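You operate a simulated robot arm through the tools that you are given. There is no shell and no other tool. Be economical: measure what you need, move in short steps, check, and stop when the job is done.

Carry out the task below with a simulated two-armed robot. There is one attempt and no reset: what you move stays moved.

TASK
Take the cloth rag from the top of the yellow bench and lay it out flat on the top of the orange bench.

Only the result counts: the job must be done as asked and must still hold three seconds after the hand-in. Knocking over, shifting, dropping, spilling or breaking anything else fails it. Flat cloth is picked up by pressing the open fingertips on it (5 to 10 N) and closing them slowly along it; thin cloth reads only 2 to 8 mm in the jaws.

THE ROBOT
Two 6-joint arms with two-finger parallel grippers on one trunk, on a base that drives. Base frame: it is fixed to the floor where the robot stands at the start and does not move with it; the origin is under the middle of the robot, x ahead of it, y to its left, z up; the surface under the hand at the start is at about z = 85. Lengths are in cm, angles in degrees, forces in N, time in s.
The left shoulder is at the start at [5, 17, 117.7], the right one opposite. Each reaches about 109.2 cm from its shoulder. Places, roughly: top of the orange bench [110, 230, 80]. Payload 1.57 kg a hand.
The tool frame of a hand sits at the grasp point between the pads (the TCP): z along the fingers, y along the line on which they close. The tips reach 3 cm beyond it. The gripper opens to 8 cm. The fingers are 1.7 cm wide and 1.2 cm thick; the gripper's body (4 by 8.2 cm) begins 8 cm behind the TCP.
Orientation is that of the tool frame in the base frame, as [roll, pitch, yaw] about the fixed x, y, z axes, in that order (R = Rz(yaw) Ry(pitch) Rx(roll)). With the fingers straight down and closing along the base's y, the tool's x points along the base's -x, its y along +y and its z along -z.

THE INTERFACE
- The arms move only by the tool move_arm. It takes "left_targets", "right_targets" or both (then of equal length, played together; a hand with none holds still); each is a list of rows, each a list of 2 entries, a list of its own where there are three numbers: the shift along the base's x, y, z in units of 300 mm (1.0 is 300 mm), then the turn, a rotation vector about the base's x, y, z in units of 60 degrees (1.0 is 60 degrees). In form: [[[tx, ty, tz], [rx, ry, rz]], ...]. A call has 1 to 20 rows; each row is the pose to reach, as a shift and turn from the pose commanded when the call began. "left_gripper" and "right_gripper" are, for a hand that has rows, the opening, from 0 (shut) to 1 (fully open), set as the call begins (left out, the last holds). A call with a number of a shift or a turn outside -1 to 1 is refused whole. A row lasts 0.2 s, in which the tool goes at most 5 cm and 8.6 degrees; a call with a longer step from one row to the next is refused whole, and so is a gripper value outside its range. Where a pose cannot be reached the arm comes as near as it can. A force on the tool above 40 N (or 10 N above the force at the start of the call, whichever is more), or a blocked arm, ends the call early, and 0.2 s more pass. The fingers move at their own pace (about 4.5 cm/s each) and stop on an object; they squeeze with about 24 N. The grip force told is the motor's: it shows also when the fingers shut on nothing. Time passes only in rows, and 0.2 s behind the last, so rows that repeat a pose let the fingers close. The reply holds the time, the measured pose of the TCP, the force on the tool along the base axes, the opening and the grip force, in the units named above and with some noise, with the torque about the TCP (base axes, N m) and any sound that the robot's microphone picked up, and new pictures: "pictures" is both (left out), scene, wrist or none (wrist: the cameras of the hands that moved).
- Cameras (640 x 400 px; columns grow to the right, rows downward): "scene" is now at [3.88, -1.96, 174.66]; the picture's right is [-0.24, -0.97, 0.00], its down [-0.71, 0.17, -0.68] and it looks along [0.66, -0.16, -0.74] (base axes); focal length 257 px, centre (320, 200). "left" rides on the left gripper at [7.2, 0.7, -12.2] in its tool frame; the picture's right is [-0.09, 1.00, 0.00], its down [-0.84, -0.08, -0.54] and it looks along [-0.54, -0.05, 0.84] (tool axes); focal length 238 px, centre (320, 200). "right" rides on the right gripper at [7.2, -0.7, -12.2] in its tool frame; the picture's right is [0.09, 1.00, 0.00], its down [-0.84, 0.08, -0.54] and it looks along [-0.54, 0.05, 0.84] (tool axes); focal length 238 px, centre (320, 200). There is no depth. A picture from a camera that has moved, and an enlarged one, comes with that camera's place and axes in the base frame and with its lens.
- raise_lower(by): slides the trunk up (or, below 0, down) by that many cm; the arms and the scene camera ride with it, the base frame stays. It gives what a move gives, with no picture.
- drive_base(legs): drives the robot by 1 to 6 legs, each [ahead, left, turn to the left] in cm, cm and degrees, along the robot's own axes; the way and the turn of a leg run together, so that a leg with both is an arc; at most 150 cm and 180 degrees a leg. The arms and the cameras ride along, it lands a little off, and it stops where it bumps. It gives what a move gives, and a new picture of the scene camera.
- pan_tilt(pan, tilt): turns the head with the scene camera to pan (to the left, within 86 degrees either way) and tilt (down, from -29 to 69), counted from straight ahead of the robot. It gives what a move gives, and a new picture of the scene camera.
- inspect(camera, box): a new picture of the part [left, top, right, bottom] of that camera's present view, enlarged. It takes no simulated time.
- sign_off(): hands the job in; it is judged then, once.

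Work in short steps. Places have to be worked out from the pictures, the camera data and where the tool is seen: move nearer, look again, correct. Check each grasp and each placing, and mend what went wrong. You have 120 turns and 260 pictures in all, those below and enlarged ones among them. Open the grippers and draw the arms clear of the work before you hand the job in, unless the task says otherwise; then end with one line.

The tools are called after "Emit:" by a JSON object that holds its "name" and its "arguments". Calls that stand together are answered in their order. move_arm: Moves the arms, as the interface text tells. Its arguments: {"type":"object","properties":{"left_targets":{"type":"array","items":{"type":"array"}},"left_gripper":{"type":"number"},"right_targets":{"type":"array","items":{"type":"array"}},"right_gripper":{"type":"number"},"pictures":{"type":"string","enum":["both","scene","wrist","none"]}},"required":[]} The other tools are called the same way: raise_lower (by) slides the trunk up or down; drive_base (legs) drives the base; pan_tilt (pan, tilt) turns the head that bears the scene camera; inspect (camera, box) takes an enlarged picture of a part of a camera's view; sign_off () hands the job in.

At the start:

```text
time: 0.0
left_tcp_pos: [64.88, 9.87, 106.74]
left_orientation: [179.9, -0.1, -180.0]
left_ft_force: [0.3, 0.6, -0.2]
left_moment: [-0.03, -0.02, -0.01]
left_grip_width: 8.05
left_finger_force: 0.0
right_tcp_pos: [67.02, -40.03, 106.67]
right_orientation: [179.9, -0.1, 180.0]
right_ft_force: [-0.5, 0.1, 0.9]
right_moment: [0.01, 0.02, -0.01]
right_grip_width: 8.0
right_finger_force: 0.0
trunk travel left (down, up): [-79.2, 17.8]
robot x, y, heading: [-0.07, 0.02, 0.2]
head pan, tilt: [-13.7, 47.3]
```

scene: 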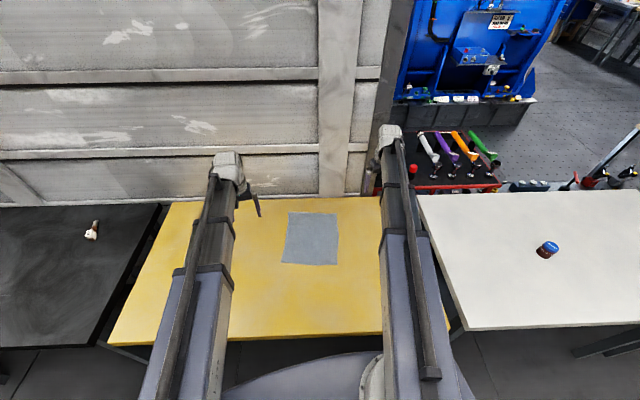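
right: 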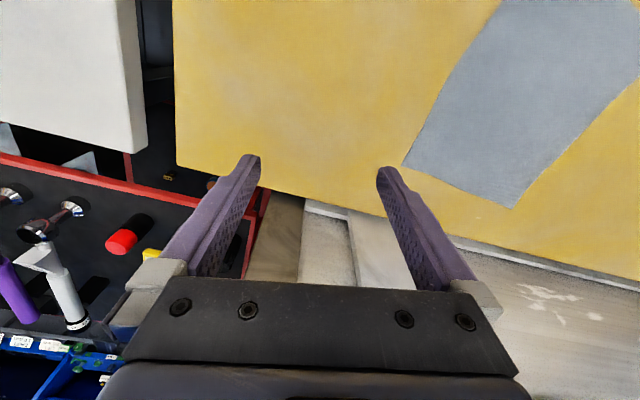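
left: 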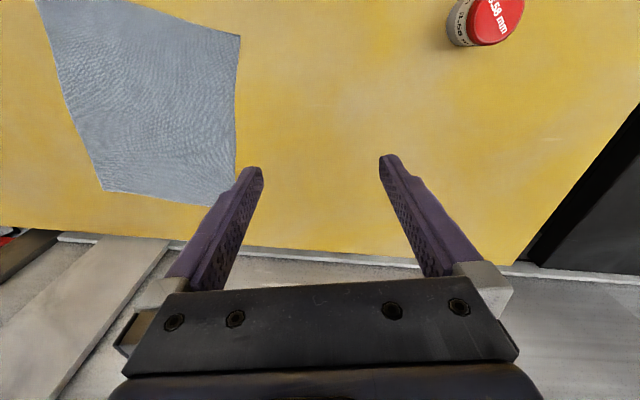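

I put the cloth at about 22–25 cm square, centred near (65, -13) on the yellow bench. I'll look left for the orange bench before I plan the route.

Emit:
{"name": "pan_tilt", "arguments": {"pan": 65, "tilt": 25}}

```text
time: 1.5
left_tcp_pos: [64.91, 9.74, 106.65]
left_orientation: [180.0, 0.0, -180.0]
left_ft_force: [0.2, 0.7, 0.1]
left_moment: [0.0, -0.01, 0.01]
left_grip_width: 8.02
left_finger_force: 0.1
right_tcp_pos: [67.12, -40.1, 106.65]
right_orientation: [-180.0, 0.0, 180.0]
right_ft_force: [-0.3, 0.4, -0.1]
right_moment: [0.02, 0.0, -0.02]
right_grip_width: 8.01
right_finger_force: 0.0
trunk travel left (down, up): [-79.2, 17.8]
robot x, y, heading: [0.12, 0.16, -0.1]
head pan, tilt: [65.0, 25.0]
camera scene: at [0.07, 8.26, 178.04], right [0.91, -0.42, 0.0], down [-0.18, -0.38, -0.91], along [0.38, 0.82, -0.42], focal length 257 px, centre (320, 200)
```

scene: 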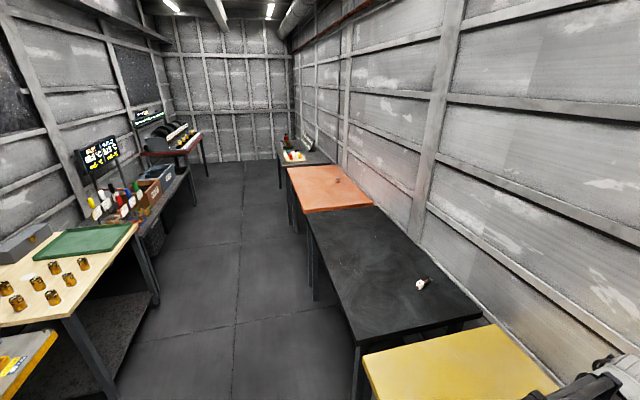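

The orange bench is beyond the black one and seems to have something small on it. I'll zoom in.

Emit:
{"name": "inspect", "arguments": {"camera": "scene", "box": [260, 140, 400, 228]}}

Emit:
{"name": "pan_tilt", "arguments": {"pan": 0, "tilt": 60}}

```text
4.55 times, centred on (330, 184) of scene
camera zoom: at [0.07, 8.26, 178.04], right [0.91, -0.42, 0.0], down [-0.18, -0.38, -0.91], along [0.38, 0.82, -0.42], focal length 1169 px, centre (274, 273)
```

zoom: 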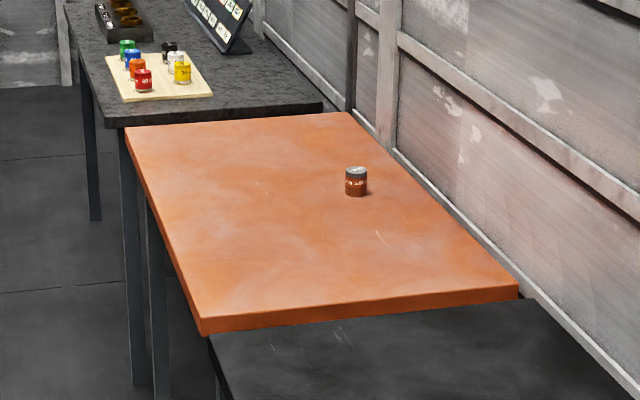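

```text
time: 2.9
left_tcp_pos: [64.92, 9.89, 106.64]
left_orientation: [-179.9, 0.0, 180.0]
left_ft_force: [-0.5, 0.2, -0.5]
left_moment: [-0.02, 0.04, -0.02]
left_grip_width: 7.99
left_finger_force: 0.0
right_tcp_pos: [67.17, -40.05, 106.64]
right_orientation: [179.9, 0.0, 180.0]
right_ft_force: [-0.6, 0.1, 0.4]
right_moment: [0.08, -0.01, 0.02]
right_grip_width: 8.03
right_finger_force: 0.2
trunk travel left (down, up): [-79.2, 17.8]
robot x, y, heading: [-0.09, -0.02, 0.0]
head pan, tilt: [0.0, 60.0]
camera scene: at [2.83, -0.08, 173.03], right [0.0, -1.0, 0.0], down [-0.87, 0.0, -0.5], along [0.5, 0.0, -0.87], focal length 257 px, centre (320, 200)
```

scene: 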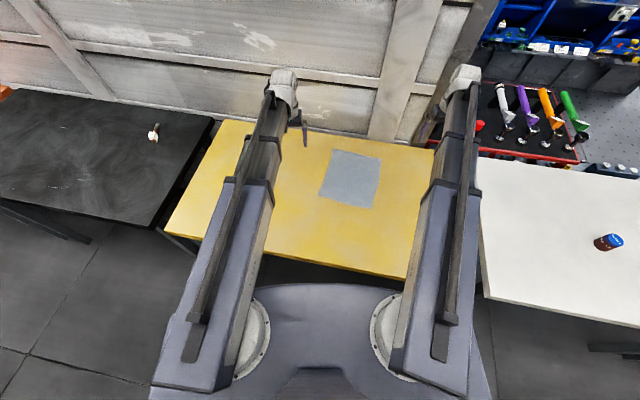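

Cloth corners are at about (79.6, -6.3), (74.5, -26.2), (50.3, -19.8) and (55.3, 0.7), so it is turned about -14°. I'll bring both hands over the two near corners, half open and turned -14°, and stop above the cloth to look.

Emit:
{"name": "move_arm", "arguments": {"left_targets": [[[-0.037, -0.055, -0.048], [0, 0, -0.03]], [[-0.075, -0.11, -0.097], [0, 0, -0.06]], [[-0.112, -0.164, -0.145], [0, 0, -0.09]], [[-0.15, -0.219, -0.194], [0, 0, -0.117]], [[-0.187, -0.274, -0.242], [0, 0, -0.146]], [[-0.225, -0.328, -0.291], [0, 0, -0.175]], [[-0.262, -0.383, -0.34], [0, 0, -0.204]], [[-0.3, -0.438, -0.388], [0, 0, -0.233]], [[-0.3, -0.438, -0.388], [0, 0, -0.233]]], "right_targets": [[[-0.06, 0.098, -0.048], [0, 0, -0.03]], [[-0.12, 0.195, -0.097], [0, 0, -0.06]], [[-0.181, 0.293, -0.145], [0, 0, -0.09]], [[-0.241, 0.391, -0.194], [0, 0, -0.117]], [[-0.301, 0.489, -0.242], [0, 0, -0.146]], [[-0.361, 0.586, -0.291], [0, 0, -0.175]], [[-0.422, 0.684, -0.34], [0, 0, -0.204]], [[-0.482, 0.782, -0.388], [0, 0, -0.233]], [[-0.482, 0.782, -0.388], [0, 0, -0.233]]], "left_gripper": 0.5, "right_gripper": 0.5}}

```text
time: 4.9
left_tcp_pos: [55.83, -3.75, 106.67]
left_orientation: [-180.0, 0.1, 166.1]
left_ft_force: [-1.1, 0.0, -0.4]
left_moment: [0.01, -0.01, -0.03]
left_grip_width: 3.98
left_finger_force: 0.1
left hand out of reach, approached as far as the arm can: row 1, 2, 3, 4, 5, 6, 7, 8, 9
right_tcp_pos: [52.52, -16.07, 106.51]
right_orientation: [-179.9, -0.1, 166.0]
right_ft_force: [1.0, -0.2, 0.2]
right_moment: [-0.02, 0.03, -0.01]
right_grip_width: 4.0
right_finger_force: 0.1
right hand out of reach, approached as far as the arm can: row 1, 2, 3, 4, 5, 6, 7, 8, 9
trunk travel left (down, up): [-79.2, 17.8]
robot x, y, heading: [0.28, 0.17, -0.0]
head pan, tilt: [0.0, 60.0]
camera scene: at [2.91, -0.08, 173.03], right [0.0, -1.0, 0.0], down [-0.87, 0.0, -0.5], along [0.5, 0.0, -0.87], focal length 257 px, centre (320, 200)
camera right: at [45.42, -15.05, 118.74], right [0.15, 0.99, 0.0], down [0.83, -0.13, 0.54], along [0.54, -0.08, -0.84], focal length 238 px, centre (320, 200)
camera left: at [49.05, -1.45, 118.87], right [0.33, 0.94, 0.0], down [0.79, -0.28, 0.54], along [0.51, -0.18, -0.84], focal length 238 px, centre (320, 200)
```

scene: 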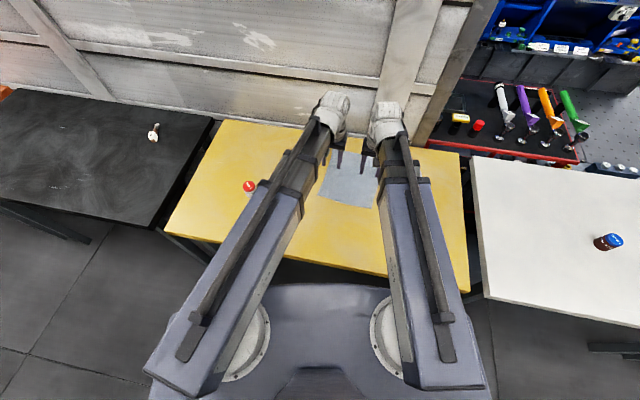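
right: 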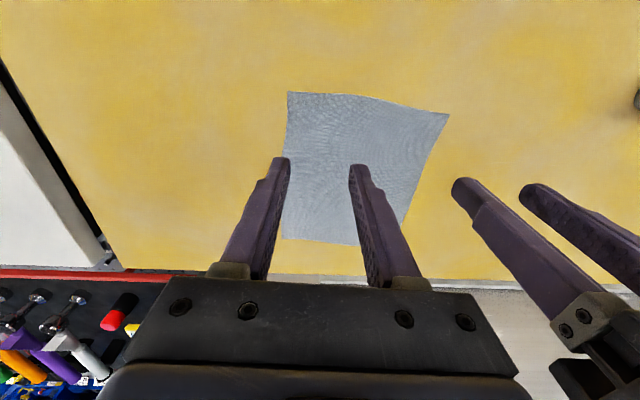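
left: 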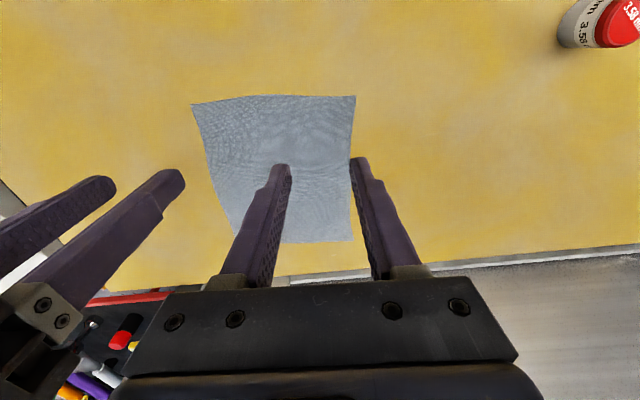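

The arms can't get lower with the fingers pointing down, so the trunk has to come down. The wrist picture puts the near corners at about (55.9, 1.2) and (49.6, -19.9), as expected.

Emit:
{"name": "raise_lower", "arguments": {"by": -12}}

```text
time: 6.4
left_tcp_pos: [55.87, -3.73, 94.71]
left_orientation: [180.0, 0.0, 166.0]
left_ft_force: [-1.3, -0.2, 0.5]
left_moment: [0.01, -0.01, -0.01]
left_grip_width: 4.01
left_finger_force: 0.0
right_tcp_pos: [52.47, -16.18, 94.7]
right_orientation: [180.0, 0.0, 166.0]
right_ft_force: [0.3, -0.5, -0.4]
right_moment: [-0.01, 0.03, 0.02]
right_grip_width: 4.0
right_finger_force: 0.1
trunk travel left (down, up): [-67.2, 29.8]
robot x, y, heading: [0.07, -0.12, 0.2]
head pan, tilt: [0.0, 60.0]
```

The hands ride down with the trunk. To gain arm travel below, I'll first raise the hands 12 cm and then lower the trunk further.

Emit:
{"name": "move_arm", "arguments": {"left_targets": [[[0, 0.0, 0.13], [0, 0, 0]], [[0, 0.0, 0.27], [0, 0, 0]], [[0, 0.0, 0.4], [0, 0, 0]], [[0, 0.0, 0.4], [0, 0, 0]]], "right_targets": [[[0, 0, 0.13], [0, 0, 0]], [[0, 0, 0.27], [0, 0, 0]], [[0, 0, 0.4], [0, 0, 0]], [[0, 0, 0.4], [0, 0, 0]]], "pictures": "none"}}

Emit:
{"name": "raise_lower", "arguments": {"by": -14}}

```text
time: 7.4
left_tcp_pos: [55.82, -3.81, 94.6]
left_orientation: [-180.0, 0.0, 165.9]
left_ft_force: [-0.3, -0.4, -0.1]
left_moment: [0.05, -0.01, -0.04]
left_grip_width: 4.0
left_finger_force: 0.0
left hand out of reach, approached as far as the arm can: row 1, 2, 3, 4
right_tcp_pos: [52.57, -16.85, 94.68]
right_orientation: [179.9, -0.1, 166.1]
right_ft_force: [-0.1, 0.4, 0.2]
right_moment: [-0.03, -0.02, -0.01]
right_grip_width: 3.98
right_finger_force: 0.1
right hand out of reach, approached as far as the arm can: row 1, 2, 3, 4
trunk travel left (down, up): [-67.2, 29.8]
robot x, y, heading: [-0.19, 0.22, 0.0]
head pan, tilt: [0.0, 60.0]
```

```text
time: 8.3
left_tcp_pos: [55.7, -3.71, 88.2]
left_orientation: [-180.0, 0.7, 166.0]
left_ft_force: [-11.0, 1.9, 54.7]
left_moment: [0.29, 0.62, 0.02]
left_grip_width: 4.0
left_finger_force: 0.1
right_tcp_pos: [52.43, -16.72, 88.03]
right_orientation: [-180.0, 0.8, 166.0]
right_ft_force: [-11.7, 3.6, 62.6]
right_moment: [-0.23, 0.7, -0.05]
right_grip_width: 4.01
right_finger_force: 0.1
trunk travel left (down, up): [-60.0, 37.0]
robot x, y, heading: [0.25, -0.17, -0.2]
head pan, tilt: [0.0, 60.0]
stopped: the force on the tool passed its limit at 153 N (the readings are from after the stop); the commanded pose is now the measured one
```

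That was my mistake: the hands can't move vertically on their own here, so the trunk move pressed them into the bench at over 50 N each. I'll back off 1 cm straight away. Contact is at TCP z of about 88.

Emit:
{"name": "raise_lower", "arguments": {"by": 1}}

Emit:
{"name": "inspect", "arguments": {"camera": "scene", "box": [220, 100, 460, 250]}}

```text
time: 8.9
left_tcp_pos: [56.42, -3.86, 88.45]
left_orientation: [180.0, 0.7, 166.2]
left_ft_force: [-0.3, 0.2, 0.4]
left_moment: [-0.03, 0.0, 0.02]
left_grip_width: 3.99
left_finger_force: 0.1
right_tcp_pos: [53.1, -17.08, 88.41]
right_orientation: [-180.0, 0.8, 166.0]
right_ft_force: [-0.2, 0.6, 0.3]
right_moment: [-0.01, 0.0, -0.01]
right_grip_width: 3.98
right_finger_force: 0.0
trunk travel left (down, up): [-61.0, 36.0]
robot x, y, heading: [0.72, -0.08, -0.1]
head pan, tilt: [0.0, 60.0]
```

```text
2.67 times, centred on (340, 175) of scene
camera zoom: at [2.88, -0.09, 154.8], right [0.0, -1.0, 0.0], down [-0.87, 0.0, -0.5], along [0.5, 0.0, -0.87], focal length 686 px, centre (267, 267)
```

zoom: 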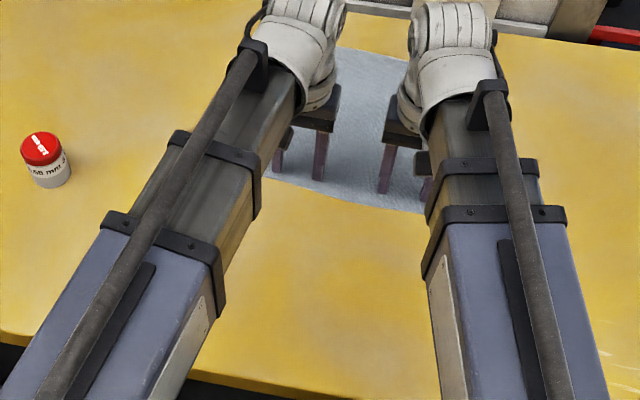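

Nothing was disturbed and the forces are back near zero. I'll check the wrist views for finger placement just above the cloth.

Emit:
{"name": "inspect", "arguments": {"camera": "left", "box": [120, 0, 520, 250]}}

Emit:
{"name": "inspect", "arguments": {"camera": "right", "box": [120, 0, 520, 250]}}

```text
1.60 times, centred on (320, 125) of left
camera zoom: at [49.41, -1.5, 100.59], right [0.33, 0.94, 0.0], down [0.79, -0.28, 0.55], along [0.52, -0.18, -0.83], focal length 381 px, centre (320, 320)
```

zoom: 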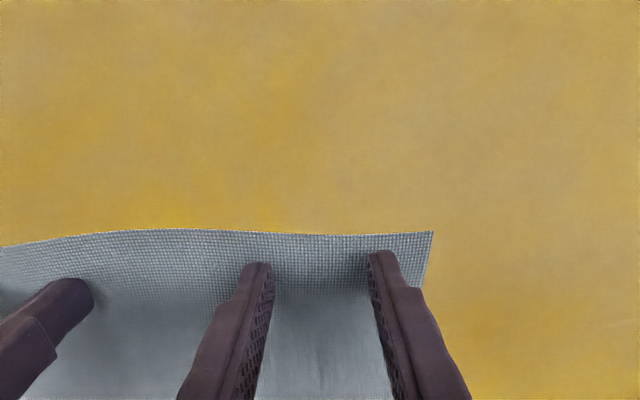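

```text
1.60 times, centred on (320, 125) of right
camera zoom: at [45.92, -15.79, 100.45], right [0.15, 0.99, 0.0], down [0.82, -0.13, 0.55], along [0.55, -0.09, -0.83], focal length 381 px, centre (320, 320)
```

zoom: 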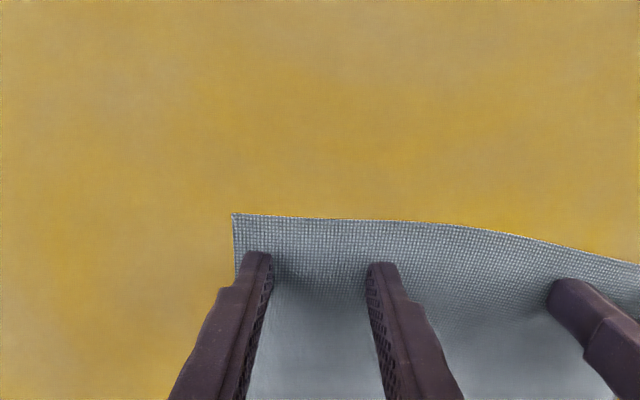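

Finger placement is good on both corners. I'll lower in small steps until the force is 5–10 N.

Emit:
{"name": "raise_lower", "arguments": {"by": -0.4}}

```text
time: 9.5
left_tcp_pos: [56.51, -3.8, 88.04]
left_orientation: [180.0, 0.7, 166.1]
left_ft_force: [0.3, 0.1, 4.0]
left_moment: [0.02, 0.02, 0.01]
left_grip_width: 4.0
left_finger_force: 0.2
right_tcp_pos: [53.05, -17.01, 88.1]
right_orientation: [179.9, 0.7, 166.0]
right_ft_force: [-0.3, -0.9, 0.9]
right_moment: [-0.02, 0.02, 0.01]
right_grip_width: 4.0
right_finger_force: 0.1
trunk travel left (down, up): [-60.6, 36.4]
robot x, y, heading: [0.07, 0.27, -0.0]
head pan, tilt: [0.0, 60.0]
```

Contact is light so far (4 N left, 1 N right). I'll press slightly more.

Emit:
{"name": "raise_lower", "arguments": {"by": -0.12}}

```text
time: 10.0
left_tcp_pos: [56.28, -3.87, 88.17]
left_orientation: [180.0, 0.8, 166.0]
left_ft_force: [3.3, -0.6, 17.3]
left_moment: [0.05, -0.01, -0.05]
left_grip_width: 4.01
left_finger_force: 0.1
right_tcp_pos: [53.06, -16.95, 88.13]
right_orientation: [180.0, 0.8, 166.0]
right_ft_force: [2.2, -0.3, 15.1]
right_moment: [-0.23, 0.08, 0.02]
right_grip_width: 4.01
right_finger_force: 0.1
trunk travel left (down, up): [-60.5, 36.5]
robot x, y, heading: [-0.13, 0.15, -0.0]
head pan, tilt: [0.0, 60.0]
```

That pressed a bit too hard, so I'll ease up slightly.

Emit:
{"name": "raise_lower", "arguments": {"by": 0.06}}

```text
time: 10.5
left_tcp_pos: [56.45, -3.86, 88.12]
left_orientation: [-180.0, 0.7, 166.2]
left_ft_force: [3.2, -0.6, 14.8]
left_moment: [0.09, 0.0, -0.01]
left_grip_width: 4.01
left_finger_force: 0.1
right_tcp_pos: [53.03, -16.92, 88.12]
right_orientation: [179.9, 0.8, 166.0]
right_ft_force: [2.4, -1.3, 11.5]
right_moment: [-0.16, 0.04, 0.03]
right_grip_width: 4.02
right_finger_force: 0.1
trunk travel left (down, up): [-60.6, 36.4]
robot x, y, heading: [-0.44, 0.31, 0.1]
head pan, tilt: [0.0, 60.0]
```

Emit:
{"name": "raise_lower", "arguments": {"by": 0.07}}

```text
time: 11.0
left_tcp_pos: [56.26, -3.84, 88.16]
left_orientation: [-180.0, 0.7, 166.0]
left_ft_force: [0.9, 0.0, 4.2]
left_moment: [0.03, 0.0, 0.02]
left_grip_width: 4.0
left_finger_force: 0.0
right_tcp_pos: [53.1, -16.98, 88.11]
right_orientation: [-180.0, 0.6, 166.0]
right_ft_force: [0.5, 0.1, 3.5]
right_moment: [-0.05, 0.05, 0.02]
right_grip_width: 4.0
right_finger_force: 0.1
trunk travel left (down, up): [-60.6, 36.4]
robot x, y, heading: [0.07, 0.2, -0.1]
head pan, tilt: [0.0, 60.0]
```

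I'll press down a hair more, then start closing in steps.

Emit:
{"name": "raise_lower", "arguments": {"by": -0.03}}

Emit:
{"name": "move_arm", "arguments": {"left_targets": [[[0, 0, 0], [0, 0, 0]], [[0, 0, 0], [0, 0, 0]]], "right_targets": [[[0, 0, 0], [0, 0, 0]], [[0, 0, 0], [0, 0, 0]]], "left_gripper": 0.35, "right_gripper": 0.35, "pictures": "wrist"}}

```text
time: 11.5
left_tcp_pos: [56.32, -3.84, 88.16]
left_orientation: [-180.0, 0.7, 166.0]
left_ft_force: [0.3, 0.3, 4.5]
left_moment: [0.01, 0.04, 0.0]
left_grip_width: 3.99
left_finger_force: 0.0
right_tcp_pos: [53.03, -16.92, 88.13]
right_orientation: [-180.0, 0.7, 165.9]
right_ft_force: [0.5, -1.2, 3.5]
right_moment: [-0.07, 0.02, 0.02]
right_grip_width: 3.99
right_finger_force: 0.0
trunk travel left (down, up): [-60.6, 36.4]
robot x, y, heading: [0.68, -0.17, -0.0]
head pan, tilt: [0.0, 60.0]
```

```text
time: 12.1
left_tcp_pos: [56.45, -3.96, 88.25]
left_orientation: [-180.0, 0.7, 166.2]
left_ft_force: [-0.4, 0.4, 4.5]
left_moment: [0.0, 0.02, 0.0]
left_grip_width: 2.73
left_finger_force: 0.1
right_tcp_pos: [53.02, -16.85, 88.07]
right_orientation: [-180.0, 0.9, 166.0]
right_ft_force: [-0.2, 0.1, 3.7]
right_moment: [-0.06, 0.02, 0.0]
right_grip_width: 2.82
right_finger_force: 0.2
trunk travel left (down, up): [-60.6, 36.4]
robot x, y, heading: [0.24, -0.04, 0.1]
head pan, tilt: [0.0, 60.0]
camera right: at [45.88, -15.78, 100.14], right [0.15, 0.99, 0.0], down [0.82, -0.13, 0.55], along [0.55, -0.08, -0.83], focal length 238 px, centre (320, 200)
camera left: at [49.36, -1.5, 100.27], right [0.33, 0.94, 0.0], down [0.79, -0.28, 0.55], along [0.52, -0.18, -0.83], focal length 238 px, centre (320, 200)
```

right: 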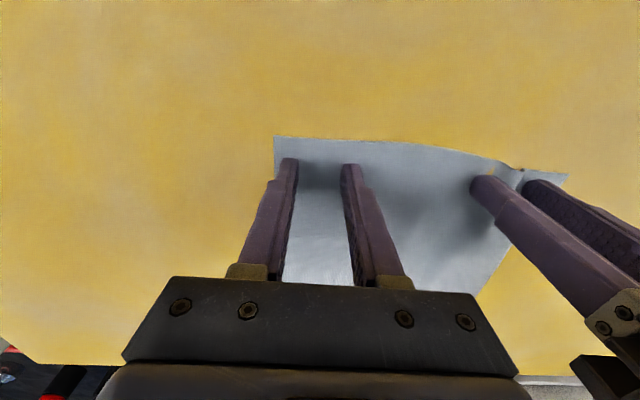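
left: 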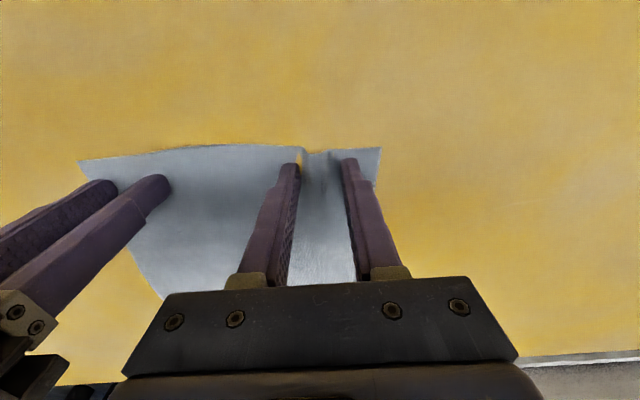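

The left hand is gathering a fold and the right is about to. I'll add slight pressure and keep closing.

Emit:
{"name": "raise_lower", "arguments": {"by": -0.04}}

Emit:
{"name": "move_arm", "arguments": {"left_targets": [[[0, 0, 0], [0, 0, 0]], [[0, 0, 0], [0, 0, 0]]], "right_targets": [[[0, 0, 0], [0, 0, 0]], [[0, 0, 0], [0, 0, 0]]], "left_gripper": 0.2, "right_gripper": 0.2, "pictures": "wrist"}}

```text
time: 12.6
left_tcp_pos: [56.38, -3.94, 88.12]
left_orientation: [179.9, 0.7, 166.1]
left_ft_force: [-0.1, -0.9, 10.3]
left_moment: [0.02, 0.03, 0.02]
left_grip_width: 2.74
left_finger_force: 0.1
right_tcp_pos: [53.06, -16.89, 88.12]
right_orientation: [-180.0, 0.7, 166.0]
right_ft_force: [-0.2, -0.4, 7.1]
right_moment: [-0.1, 0.05, 0.0]
right_grip_width: 2.85
right_finger_force: 0.5
trunk travel left (down, up): [-60.6, 36.4]
robot x, y, heading: [0.05, 0.21, -0.0]
head pan, tilt: [0.0, 60.0]
```

```text
time: 13.2
left_tcp_pos: [56.39, -3.96, 88.07]
left_orientation: [-180.0, 0.7, 166.2]
left_ft_force: [-0.1, -1.1, 9.7]
left_moment: [0.01, 0.08, -0.01]
left_grip_width: 1.5
left_finger_force: 0.1
right_tcp_pos: [53.01, -16.94, 87.98]
right_orientation: [179.9, 0.8, 166.0]
right_ft_force: [0.7, 2.6, 7.2]
right_moment: [-0.04, 0.07, -0.01]
right_grip_width: 1.51
right_finger_force: 0.1
trunk travel left (down, up): [-60.6, 36.4]
robot x, y, heading: [-0.19, 0.07, 0.5]
head pan, tilt: [0.0, 60.0]
camera right: at [45.84, -15.76, 100.13], right [0.15, 0.99, 0.0], down [0.82, -0.13, 0.55], along [0.55, -0.08, -0.83], focal length 238 px, centre (320, 200)
camera left: at [49.32, -1.49, 100.26], right [0.33, 0.94, 0.0], down [0.79, -0.28, 0.55], along [0.52, -0.18, -0.83], focal length 238 px, centre (320, 200)
```

right: 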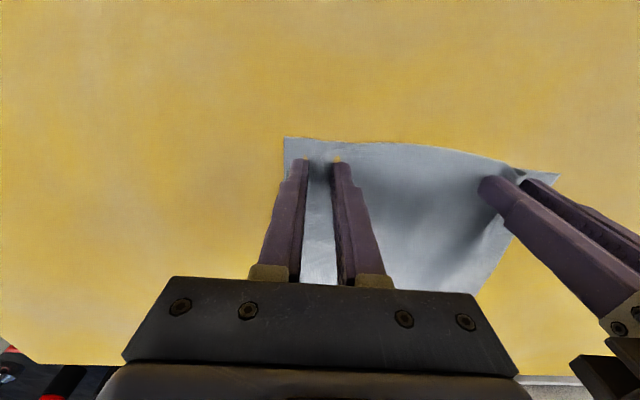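
left: 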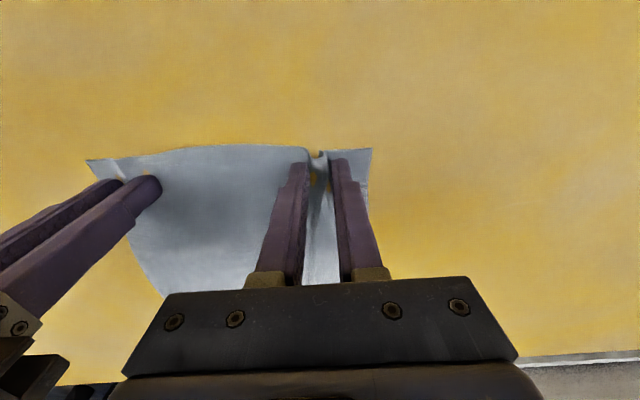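

Both are now gathering a fold, so I'll close fully.

Emit:
{"name": "move_arm", "arguments": {"left_targets": [[[0, 0, 0], [0, 0, 0]], [[0, 0, 0], [0, 0, 0]], [[0, 0, 0], [0, 0, 0]], [[0, 0, 0], [0, 0, 0]]], "right_targets": [[[0, 0, 0], [0, 0, 0]], [[0, 0, 0], [0, 0, 0]], [[0, 0, 0], [0, 0, 0]], [[0, 0, 0], [0, 0, 0]]], "left_gripper": 0, "right_gripper": 0, "pictures": "wrist"}}

```text
time: 14.2
left_tcp_pos: [56.16, -4.06, 88.29]
left_orientation: [-179.8, 0.7, 166.0]
left_ft_force: [-4.5, -19.8, 9.8]
left_moment: [-0.54, 0.11, 0.13]
left_grip_width: 0.2
left_finger_force: 23.1
right_tcp_pos: [53.07, -16.98, 88.13]
right_orientation: [179.8, 0.8, 166.2]
right_ft_force: [4.1, 19.0, 9.4]
right_moment: [0.51, -0.02, -0.07]
right_grip_width: 0.2
right_finger_force: 23.5
trunk travel left (down, up): [-60.6, 36.4]
robot x, y, heading: [0.19, -0.26, 0.2]
head pan, tilt: [0.0, 60.0]
camera right: at [45.85, -15.7, 100.13], right [0.15, 0.99, 0.0], down [0.82, -0.13, 0.55], along [0.55, -0.08, -0.83], focal length 238 px, centre (320, 200)
camera left: at [49.3, -1.57, 100.26], right [0.33, 0.94, 0.0], down [0.79, -0.27, 0.55], along [0.52, -0.18, -0.83], focal length 238 px, centre (320, 200)
```

right: 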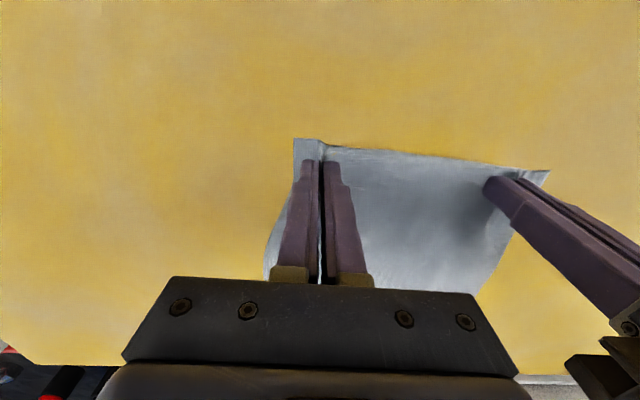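
left: 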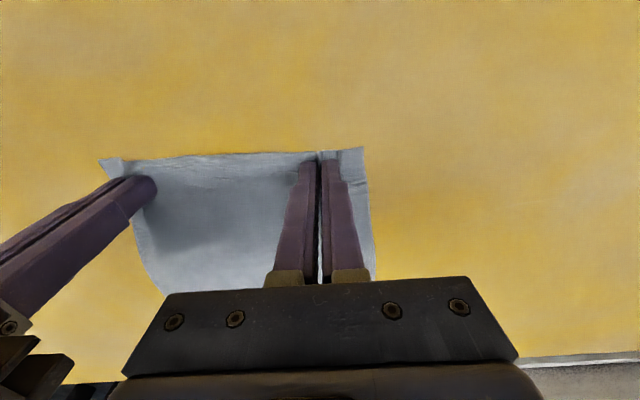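

Both hands hold 2 mm of cloth, pulled taut at about 20 N between them. I'll ease the hands together a little and then lift with the trunk.

Emit:
{"name": "move_arm", "arguments": {"left_targets": [[[-0.003, -0.012, 0], [0, 0, 0]], [[-0.003, -0.012, 0], [0, 0, 0]]], "right_targets": [[[0.003, 0.012, 0], [0, 0, 0]], [[0.003, 0.012, 0], [0, 0, 0]]], "pictures": "none"}}

Emit:
{"name": "raise_lower", "arguments": {"by": 10}}

Emit:
{"name": "inspect", "arguments": {"camera": "left", "box": [0, 0, 640, 400]}}

```text
time: 14.8
left_tcp_pos: [56.31, -4.16, 88.1]
left_orientation: [179.9, 0.8, 166.0]
left_ft_force: [-1.4, -5.7, 9.7]
left_moment: [-0.14, 0.04, 0.05]
left_grip_width: 0.19
left_finger_force: 23.8
right_tcp_pos: [52.99, -16.61, 88.1]
right_orientation: [-179.9, 0.7, 166.0]
right_ft_force: [0.8, 5.6, 9.0]
right_moment: [0.13, 0.01, -0.01]
right_grip_width: 0.21
right_finger_force: 23.5
trunk travel left (down, up): [-60.6, 36.4]
robot x, y, heading: [-0.06, 0.16, 0.0]
head pan, tilt: [0.0, 60.0]
```

```text
time: 16.1
left_tcp_pos: [56.25, -4.19, 97.99]
left_orientation: [-180.0, 0.7, 166.0]
left_ft_force: [-1.1, -4.8, 0.5]
left_moment: [-0.15, 0.04, 0.03]
left_grip_width: 0.18
left_finger_force: 23.8
right_tcp_pos: [53.15, -16.63, 98.01]
right_orientation: [-179.9, 0.6, 166.0]
right_ft_force: [1.5, 5.7, -0.5]
right_moment: [0.16, -0.06, -0.04]
right_grip_width: 0.17
right_finger_force: 23.7
trunk travel left (down, up): [-70.6, 26.4]
robot x, y, heading: [0.16, 0.23, -0.1]
head pan, tilt: [0.0, 60.0]
```

```text
1.00 times, centred on (320, 200) of left (not enlarged: the box is as wide or as high as the picture)
camera zoom: at [49.31, -1.85, 110.2], right [0.33, 0.94, 0.0], down [0.79, -0.28, 0.55], along [0.52, -0.18, -0.83], focal length 238 px, centre (320, 200)
```

zoom: 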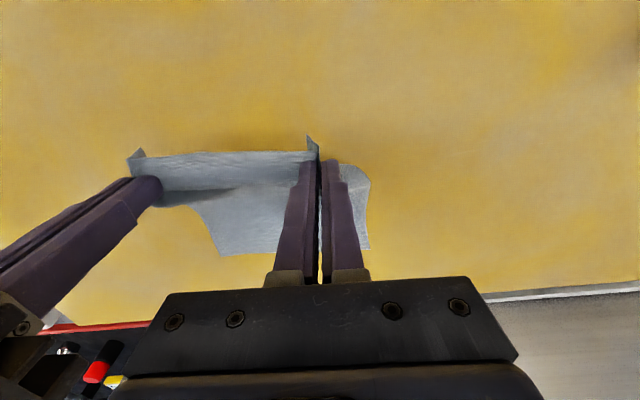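

The cloth is hanging from both hands. I'll raise the trunk to clear everything, then drive back from the bench.

Emit:
{"name": "raise_lower", "arguments": {"by": 25}}

Emit:
{"name": "inspect", "arguments": {"camera": "left", "box": [0, 0, 640, 400]}}

Emit:
{"name": "pan_tilt", "arguments": {"pan": 75, "tilt": 50}}

```text
time: 18.7
left_tcp_pos: [56.23, -4.16, 123.1]
left_orientation: [179.9, 0.7, 165.9]
left_ft_force: [-2.6, -5.8, -1.0]
left_moment: [-0.16, 0.04, 0.08]
left_grip_width: 0.18
left_finger_force: 23.2
right_tcp_pos: [53.31, -16.7, 123.12]
right_orientation: [180.0, 0.6, 165.9]
right_ft_force: [1.2, 5.3, 0.8]
right_moment: [0.18, -0.04, -0.05]
right_grip_width: 0.19
right_finger_force: 23.6
trunk travel left (down, up): [-95.6, 1.4]
robot x, y, heading: [0.12, -0.15, 0.1]
head pan, tilt: [0.0, 60.0]
```

```text
1.00 times, centred on (320, 200) of left (not enlarged: the box is as wide or as high as the picture)
camera zoom: at [49.31, -1.85, 135.2], right [0.33, 0.94, 0.0], down [0.79, -0.28, 0.55], along [0.52, -0.18, -0.83], focal length 238 px, centre (320, 200)
```

zoom: 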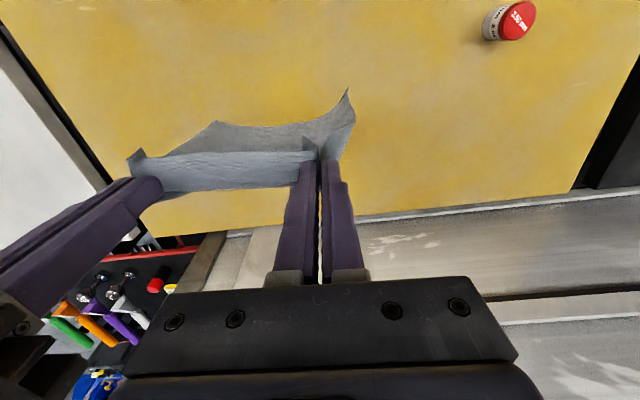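

```text
time: 20.2
left_tcp_pos: [56.35, -4.27, 123.08]
left_orientation: [180.0, 0.7, 166.0]
left_ft_force: [-1.0, -6.1, 0.3]
left_moment: [-0.15, 0.02, 0.04]
left_grip_width: 0.18
left_finger_force: 23.5
right_tcp_pos: [53.15, -16.57, 123.02]
right_orientation: [179.9, 0.7, 165.9]
right_ft_force: [1.4, 5.8, 0.3]
right_moment: [0.18, -0.04, -0.04]
right_grip_width: 0.15
right_finger_force: 23.1
trunk travel left (down, up): [-95.6, 1.4]
robot x, y, heading: [0.2, 0.08, 0.3]
head pan, tilt: [75.0, 50.0]
camera scene: at [-1.74, 7.33, 190.69], right [0.97, -0.26, 0.0], down [-0.2, -0.74, -0.64], along [0.17, 0.62, -0.77], focal length 257 px, centre (320, 200)
```

scene: 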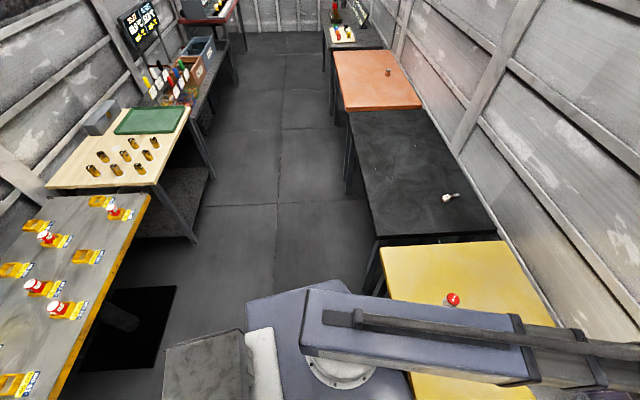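

The orange bench spans roughly (65,181) to (152,281), turned -13°, with a can at about (126,232). I plan to lay the cloth around (102,208). First I'll check the aisle and the floor beside the robot.

Emit:
{"name": "pan_tilt", "arguments": {"pan": 86, "tilt": 69}}

Emit:
{"name": "pan_tilt", "arguments": {"pan": -70, "tilt": 60}}

```text
time: 21.0
left_tcp_pos: [56.38, -4.22, 122.99]
left_orientation: [180.0, 0.7, 165.9]
left_ft_force: [-0.4, -5.5, 0.3]
left_moment: [-0.16, 0.06, 0.11]
left_grip_width: 0.2
left_finger_force: 23.1
right_tcp_pos: [53.15, -16.6, 122.96]
right_orientation: [-179.9, 0.8, 166.0]
right_ft_force: [0.7, 5.0, 0.5]
right_moment: [0.16, -0.07, -0.07]
right_grip_width: 0.18
right_finger_force: 23.5
trunk travel left (down, up): [-95.6, 1.4]
robot x, y, heading: [0.1, -0.26, -0.0]
head pan, tilt: [85.9, 68.8]
camera scene: at [-3.34, 5.48, 188.5], right [1.0, -0.07, 0.0], down [-0.07, -0.93, -0.36], along [0.03, 0.36, -0.93], focal length 257 px, centre (320, 200)
```

scene: 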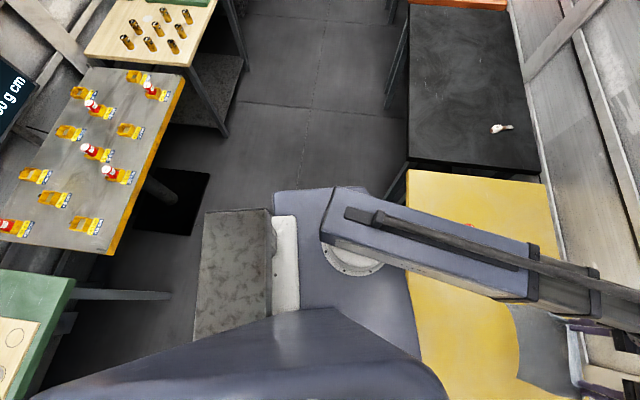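

```text
time: 23.4
left_tcp_pos: [56.34, -4.25, 123.07]
left_orientation: [-179.9, 0.6, 166.0]
left_ft_force: [-1.6, -5.9, 0.3]
left_moment: [-0.15, 0.05, 0.07]
left_grip_width: 0.2
left_finger_force: 23.8
right_tcp_pos: [53.16, -16.54, 123.22]
right_orientation: [179.9, 0.6, 166.0]
right_ft_force: [1.5, 5.7, -0.3]
right_moment: [0.15, -0.01, -0.03]
right_grip_width: 0.19
right_finger_force: 23.2
trunk travel left (down, up): [-95.6, 1.4]
robot x, y, heading: [0.38, -0.23, -0.2]
head pan, tilt: [-70.0, 60.0]
camera scene: at [-1.46, -6.36, 189.44], right [-0.94, -0.34, 0.0], down [-0.3, 0.81, -0.5], along [0.17, -0.47, -0.87], focal length 257 px, centre (320, 200)
```

scene: 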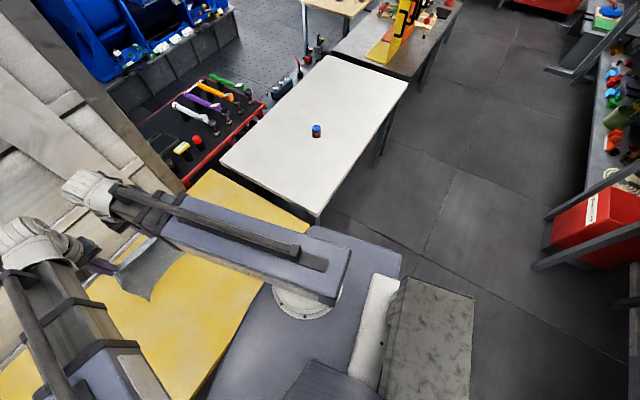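

The aisle is clear on both sides. I'll back off 20 cm, then drive along the bench row with the cloth held high.

Emit:
{"name": "raise_lower", "arguments": {"by": 1.3}}

Emit:
{"name": "drive_base", "arguments": {"legs": [[-20, 0, 0], [18, 100, 0]]}}

Emit:
{"name": "pan_tilt", "arguments": {"pan": 40, "tilt": 50}}

```text
time: 24.0
left_tcp_pos: [56.19, -4.24, 124.35]
left_orientation: [179.9, 0.6, 166.0]
left_ft_force: [-0.8, -5.7, 0.0]
left_moment: [-0.15, 0.07, 0.01]
left_grip_width: 0.19
left_finger_force: 23.8
right_tcp_pos: [53.29, -16.59, 124.28]
right_orientation: [-180.0, 0.6, 166.0]
right_ft_force: [0.5, 4.3, 1.1]
right_moment: [0.18, -0.04, -0.03]
right_grip_width: 0.16
right_finger_force: 23.4
trunk travel left (down, up): [-96.9, 0.1]
robot x, y, heading: [0.22, 0.11, 0.2]
head pan, tilt: [-70.0, 60.0]
```

```text
time: 30.4
left_tcp_pos: [52.01, 96.65, 124.36]
left_orientation: [180.0, 0.7, 168.0]
left_ft_force: [-0.8, -5.3, 0.3]
left_moment: [-0.15, 0.04, 0.06]
left_grip_width: 0.2
left_finger_force: 23.5
right_tcp_pos: [49.22, 84.12, 124.33]
right_orientation: [-180.0, 0.7, 168.0]
right_ft_force: [1.7, 5.7, 0.2]
right_moment: [0.17, -0.02, 0.0]
right_grip_width: 0.19
right_finger_force: 23.3
trunk travel left (down, up): [-96.9, 0.1]
robot x, y, heading: [-4.29, 98.81, 2.2]
head pan, tilt: [-70.0, 60.0]
camera scene: at [-5.66, 92.51, 190.74], right [-0.93, -0.38, 0.0], down [-0.32, 0.8, -0.5], along [0.19, -0.46, -0.87], focal length 257 px, centre (320, 200)
```

scene: 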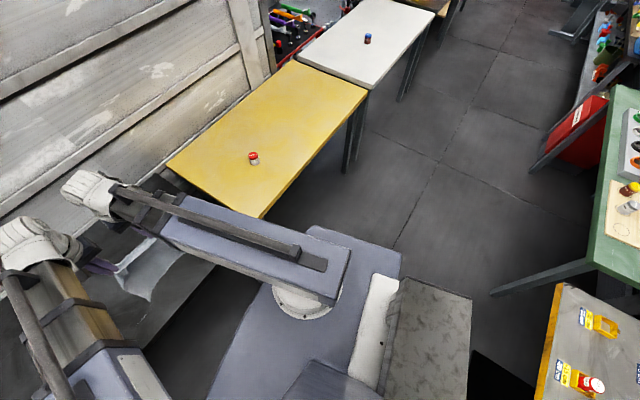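

```text
time: 32.3
left_tcp_pos: [51.86, 96.65, 124.46]
left_orientation: [180.0, 0.8, 168.0]
left_ft_force: [-1.4, -5.4, -0.7]
left_moment: [-0.14, 0.02, 0.02]
left_grip_width: 0.21
left_finger_force: 24.0
right_tcp_pos: [49.41, 84.07, 124.39]
right_orientation: [179.9, 0.7, 168.0]
right_ft_force: [0.6, 5.8, -0.3]
right_moment: [0.15, -0.04, -0.06]
right_grip_width: 0.2
right_finger_force: 23.3
trunk travel left (down, up): [-96.9, 0.1]
robot x, y, heading: [-4.32, 99.09, 1.8]
head pan, tilt: [40.0, 50.0]
camera scene: at [-2.44, 103.79, 191.99], right [0.67, -0.74, 0.0], down [-0.57, -0.51, -0.64], along [0.48, 0.43, -0.77], focal length 257 px, centre (320, 200)
```

scene: 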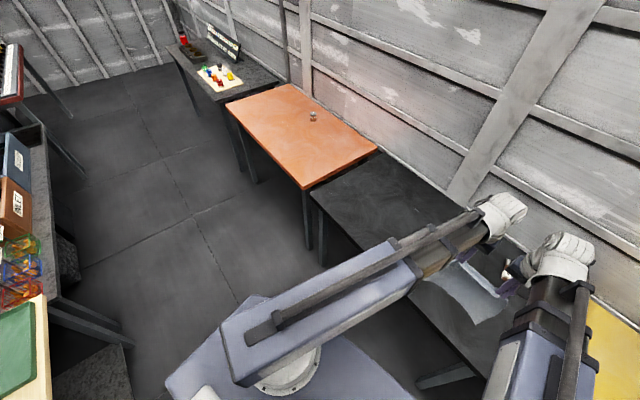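

The drive went well and the cloth is still held. The orange front corner is near (67,180) and the can near (124,227). I'll drive the rest, stopping about 15 cm short in x.

Emit:
{"name": "drive_base", "arguments": {"legs": [[27.5, 115, 0]]}}

Emit:
{"name": "pan_tilt", "arguments": {"pan": 0, "tilt": 55}}

```text
time: 38.3
left_tcp_pos: [74.98, 212.28, 124.37]
left_orientation: [180.0, 0.7, 168.6]
left_ft_force: [-1.5, -5.9, -0.2]
left_moment: [-0.16, -0.01, 0.06]
left_grip_width: 0.23
left_finger_force: 23.4
right_tcp_pos: [72.46, 199.69, 124.35]
right_orientation: [-179.9, 0.7, 168.5]
right_ft_force: [1.8, 4.9, -1.1]
right_moment: [0.15, -0.03, -0.05]
right_grip_width: 0.18
right_finger_force: 23.4
trunk travel left (down, up): [-96.9, 0.1]
robot x, y, heading: [18.7, 213.95, 2.2]
head pan, tilt: [40.0, 50.0]
camera scene: at [20.49, 218.92, 191.99], right [0.68, -0.74, 0.0], down [-0.56, -0.52, -0.64], along [0.47, 0.43, -0.77], focal length 257 px, centre (320, 200)
```

scene: 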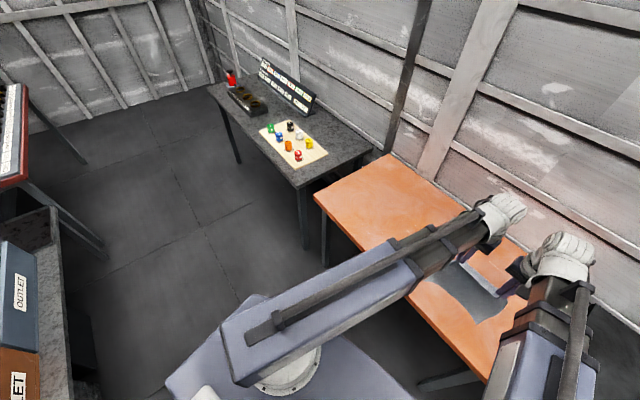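

```text
time: 39.3
left_tcp_pos: [75.04, 212.26, 124.42]
left_orientation: [179.9, 0.7, 168.6]
left_ft_force: [-0.9, -5.9, -0.6]
left_moment: [-0.12, 0.02, 0.03]
left_grip_width: 0.19
left_finger_force: 23.7
right_tcp_pos: [72.49, 199.78, 124.38]
right_orientation: [179.9, 0.8, 168.6]
right_ft_force: [1.4, 5.2, 1.1]
right_moment: [0.16, -0.04, -0.03]
right_grip_width: 0.18
right_finger_force: 23.2
trunk travel left (down, up): [-96.9, 0.1]
robot x, y, heading: [18.85, 213.68, 2.6]
head pan, tilt: [0.0, 55.0]
camera scene: at [22.01, 214.0, 191.34], right [0.05, -1.0, 0.0], down [-0.82, -0.04, -0.57], along [0.57, 0.03, -0.82], focal length 257 px, centre (320, 200)
```

scene: 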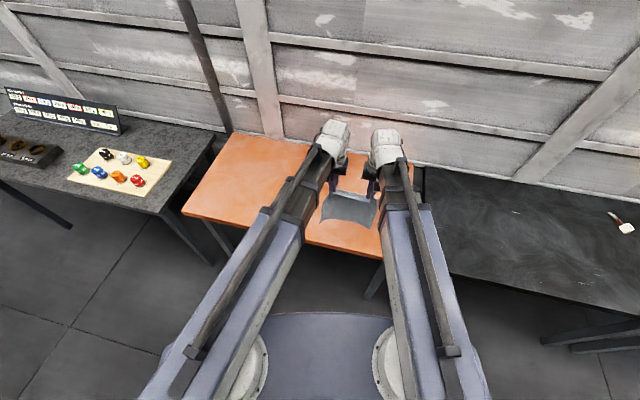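

The hands are laterally where I want them. I'll drive 20 cm forward and then look with the wrist camera.

Emit:
{"name": "drive_base", "arguments": {"legs": [[20, 0, 0]]}}

Emit:
{"name": "inspect", "arguments": {"camera": "left", "box": [0, 0, 640, 400]}}

```text
time: 41.0
left_tcp_pos: [95.52, 212.91, 124.34]
left_orientation: [-180.0, 0.6, 168.4]
left_ft_force: [-1.0, -4.3, -0.6]
left_moment: [-0.16, 0.08, 0.03]
left_grip_width: 0.19
left_finger_force: 24.1
right_tcp_pos: [92.95, 200.37, 124.35]
right_orientation: [180.0, 0.8, 168.5]
right_ft_force: [0.9, 4.2, -0.6]
right_moment: [0.16, 0.01, -0.03]
right_grip_width: 0.18
right_finger_force: 24.2
trunk travel left (down, up): [-96.9, 0.1]
robot x, y, heading: [38.95, 214.94, 2.1]
head pan, tilt: [0.0, 55.0]
camera scene: at [42.62, 214.86, 191.34], right [0.04, -1.0, 0.0], down [-0.82, -0.03, -0.57], along [0.57, 0.02, -0.82], focal length 257 px, centre (320, 200)
```

scene: 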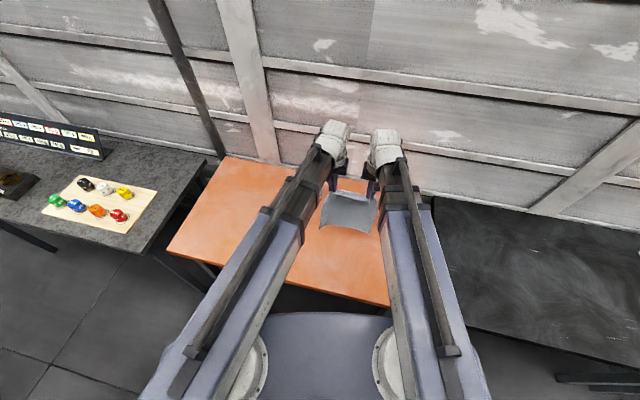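

```text
1.00 times, centred on (320, 200) of left (not enlarged: the box is as wide or as high as the picture)
camera zoom: at [88.45, 215.0, 136.47], right [0.29, 0.96, 0.0], down [0.8, -0.24, 0.55], along [0.53, -0.16, -0.83], focal length 238 px, centre (320, 200)
```

zoom: 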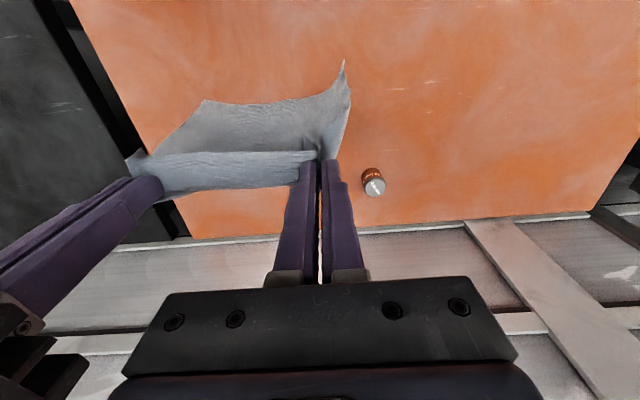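

The can sits near (121,222), closer than I thought, so I'll shift 9 cm right for margin. Then I'll extend the hands forward to where the far edge of the cloth should touch down.

Emit:
{"name": "drive_base", "arguments": {"legs": [[0, -9, 0]]}}

Emit:
{"name": "move_arm", "arguments": {"left_targets": [[[0.1, -0.02, 0], [0, 0, 0]], [[0.2, -0.04, 0], [0, 0, 0]], [[0.3, -0.06, 0], [0, 0, 0]], [[0.4, -0.08, 0], [0, 0, 0]], [[0.46, -0.1, 0], [0, 0, 0]], [[0.46, -0.1, 0], [0, 0, 0]]], "right_targets": [[[0.1, -0.02, 0], [0, 0, 0]], [[0.2, -0.04, 0], [0, 0, 0]], [[0.3, -0.06, 0], [0, 0, 0]], [[0.4, -0.08, 0], [0, 0, 0]], [[0.46, -0.1, 0], [0, 0, 0]], [[0.46, -0.1, 0], [0, 0, 0]]], "pictures": "both"}}

```text
time: 42.1
left_tcp_pos: [96.0, 203.63, 124.42]
left_orientation: [-180.0, 0.6, 168.4]
left_ft_force: [-0.2, -4.4, -0.1]
left_moment: [-0.08, 0.03, 0.05]
left_grip_width: 0.22
left_finger_force: 23.7
right_tcp_pos: [93.24, 191.15, 124.36]
right_orientation: [179.9, 0.7, 168.5]
right_ft_force: [1.3, 4.6, -0.2]
right_moment: [0.17, -0.03, -0.03]
right_grip_width: 0.16
right_finger_force: 23.3
trunk travel left (down, up): [-96.9, 0.1]
robot x, y, heading: [39.84, 205.62, 2.2]
head pan, tilt: [0.0, 55.0]
camera scene: at [42.9, 205.45, 191.34], right [0.04, -1.0, 0.0], down [-0.82, -0.03, -0.57], along [0.57, 0.02, -0.82], focal length 257 px, centre (320, 200)
```

scene: 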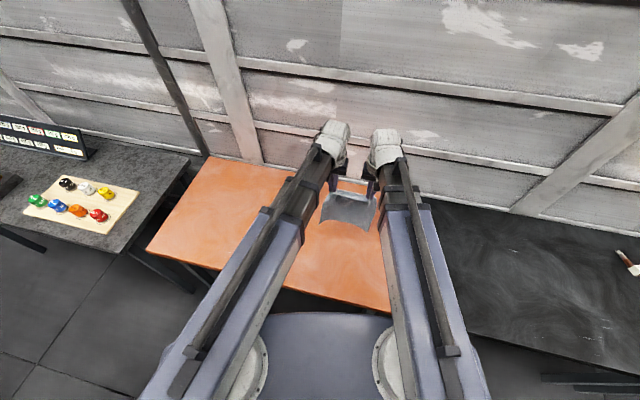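

```text
time: 43.5
left_tcp_pos: [109.44, 200.91, 124.35]
left_orientation: [-180.0, 0.7, 168.4]
left_ft_force: [0.1, -6.2, -0.9]
left_moment: [-0.17, 0.01, 0.05]
left_grip_width: 0.18
left_finger_force: 23.4
right_tcp_pos: [107.13, 188.25, 124.43]
right_orientation: [179.9, 0.7, 168.4]
right_ft_force: [1.1, 5.2, 0.4]
right_moment: [0.21, -0.03, -0.07]
right_grip_width: 0.19
right_finger_force: 23.6
trunk travel left (down, up): [-96.9, 0.1]
robot x, y, heading: [39.43, 205.92, 2.2]
head pan, tilt: [0.0, 55.0]
camera scene: at [42.85, 205.67, 191.34], right [0.04, -1.0, 0.0], down [-0.82, -0.03, -0.57], along [0.57, 0.02, -0.82], focal length 257 px, centre (320, 200)
camera right: at [99.84, 189.24, 136.38], right [0.11, 0.99, 0.0], down [0.83, -0.09, 0.55], along [0.55, -0.06, -0.83], focal length 238 px, centre (320, 200)
camera left: at [102.48, 202.93, 136.52], right [0.29, 0.96, 0.0], down [0.8, -0.24, 0.55], along [0.53, -0.16, -0.83], focal length 238 px, centre (320, 200)
```

scene: 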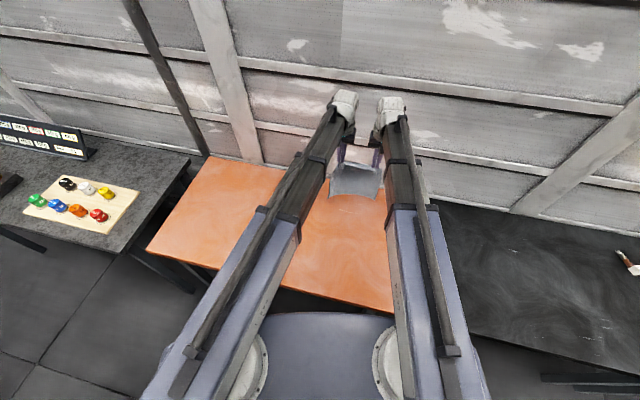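
right: 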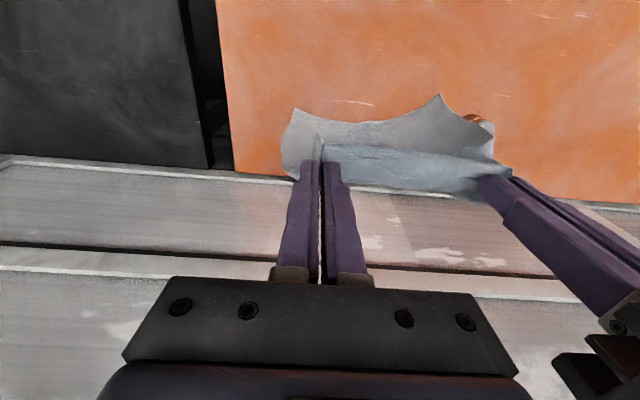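
left: 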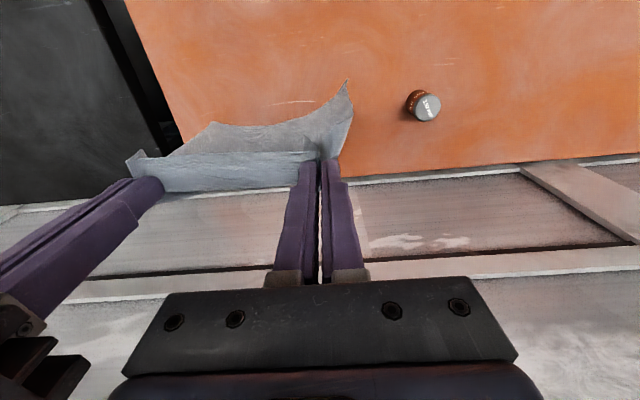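

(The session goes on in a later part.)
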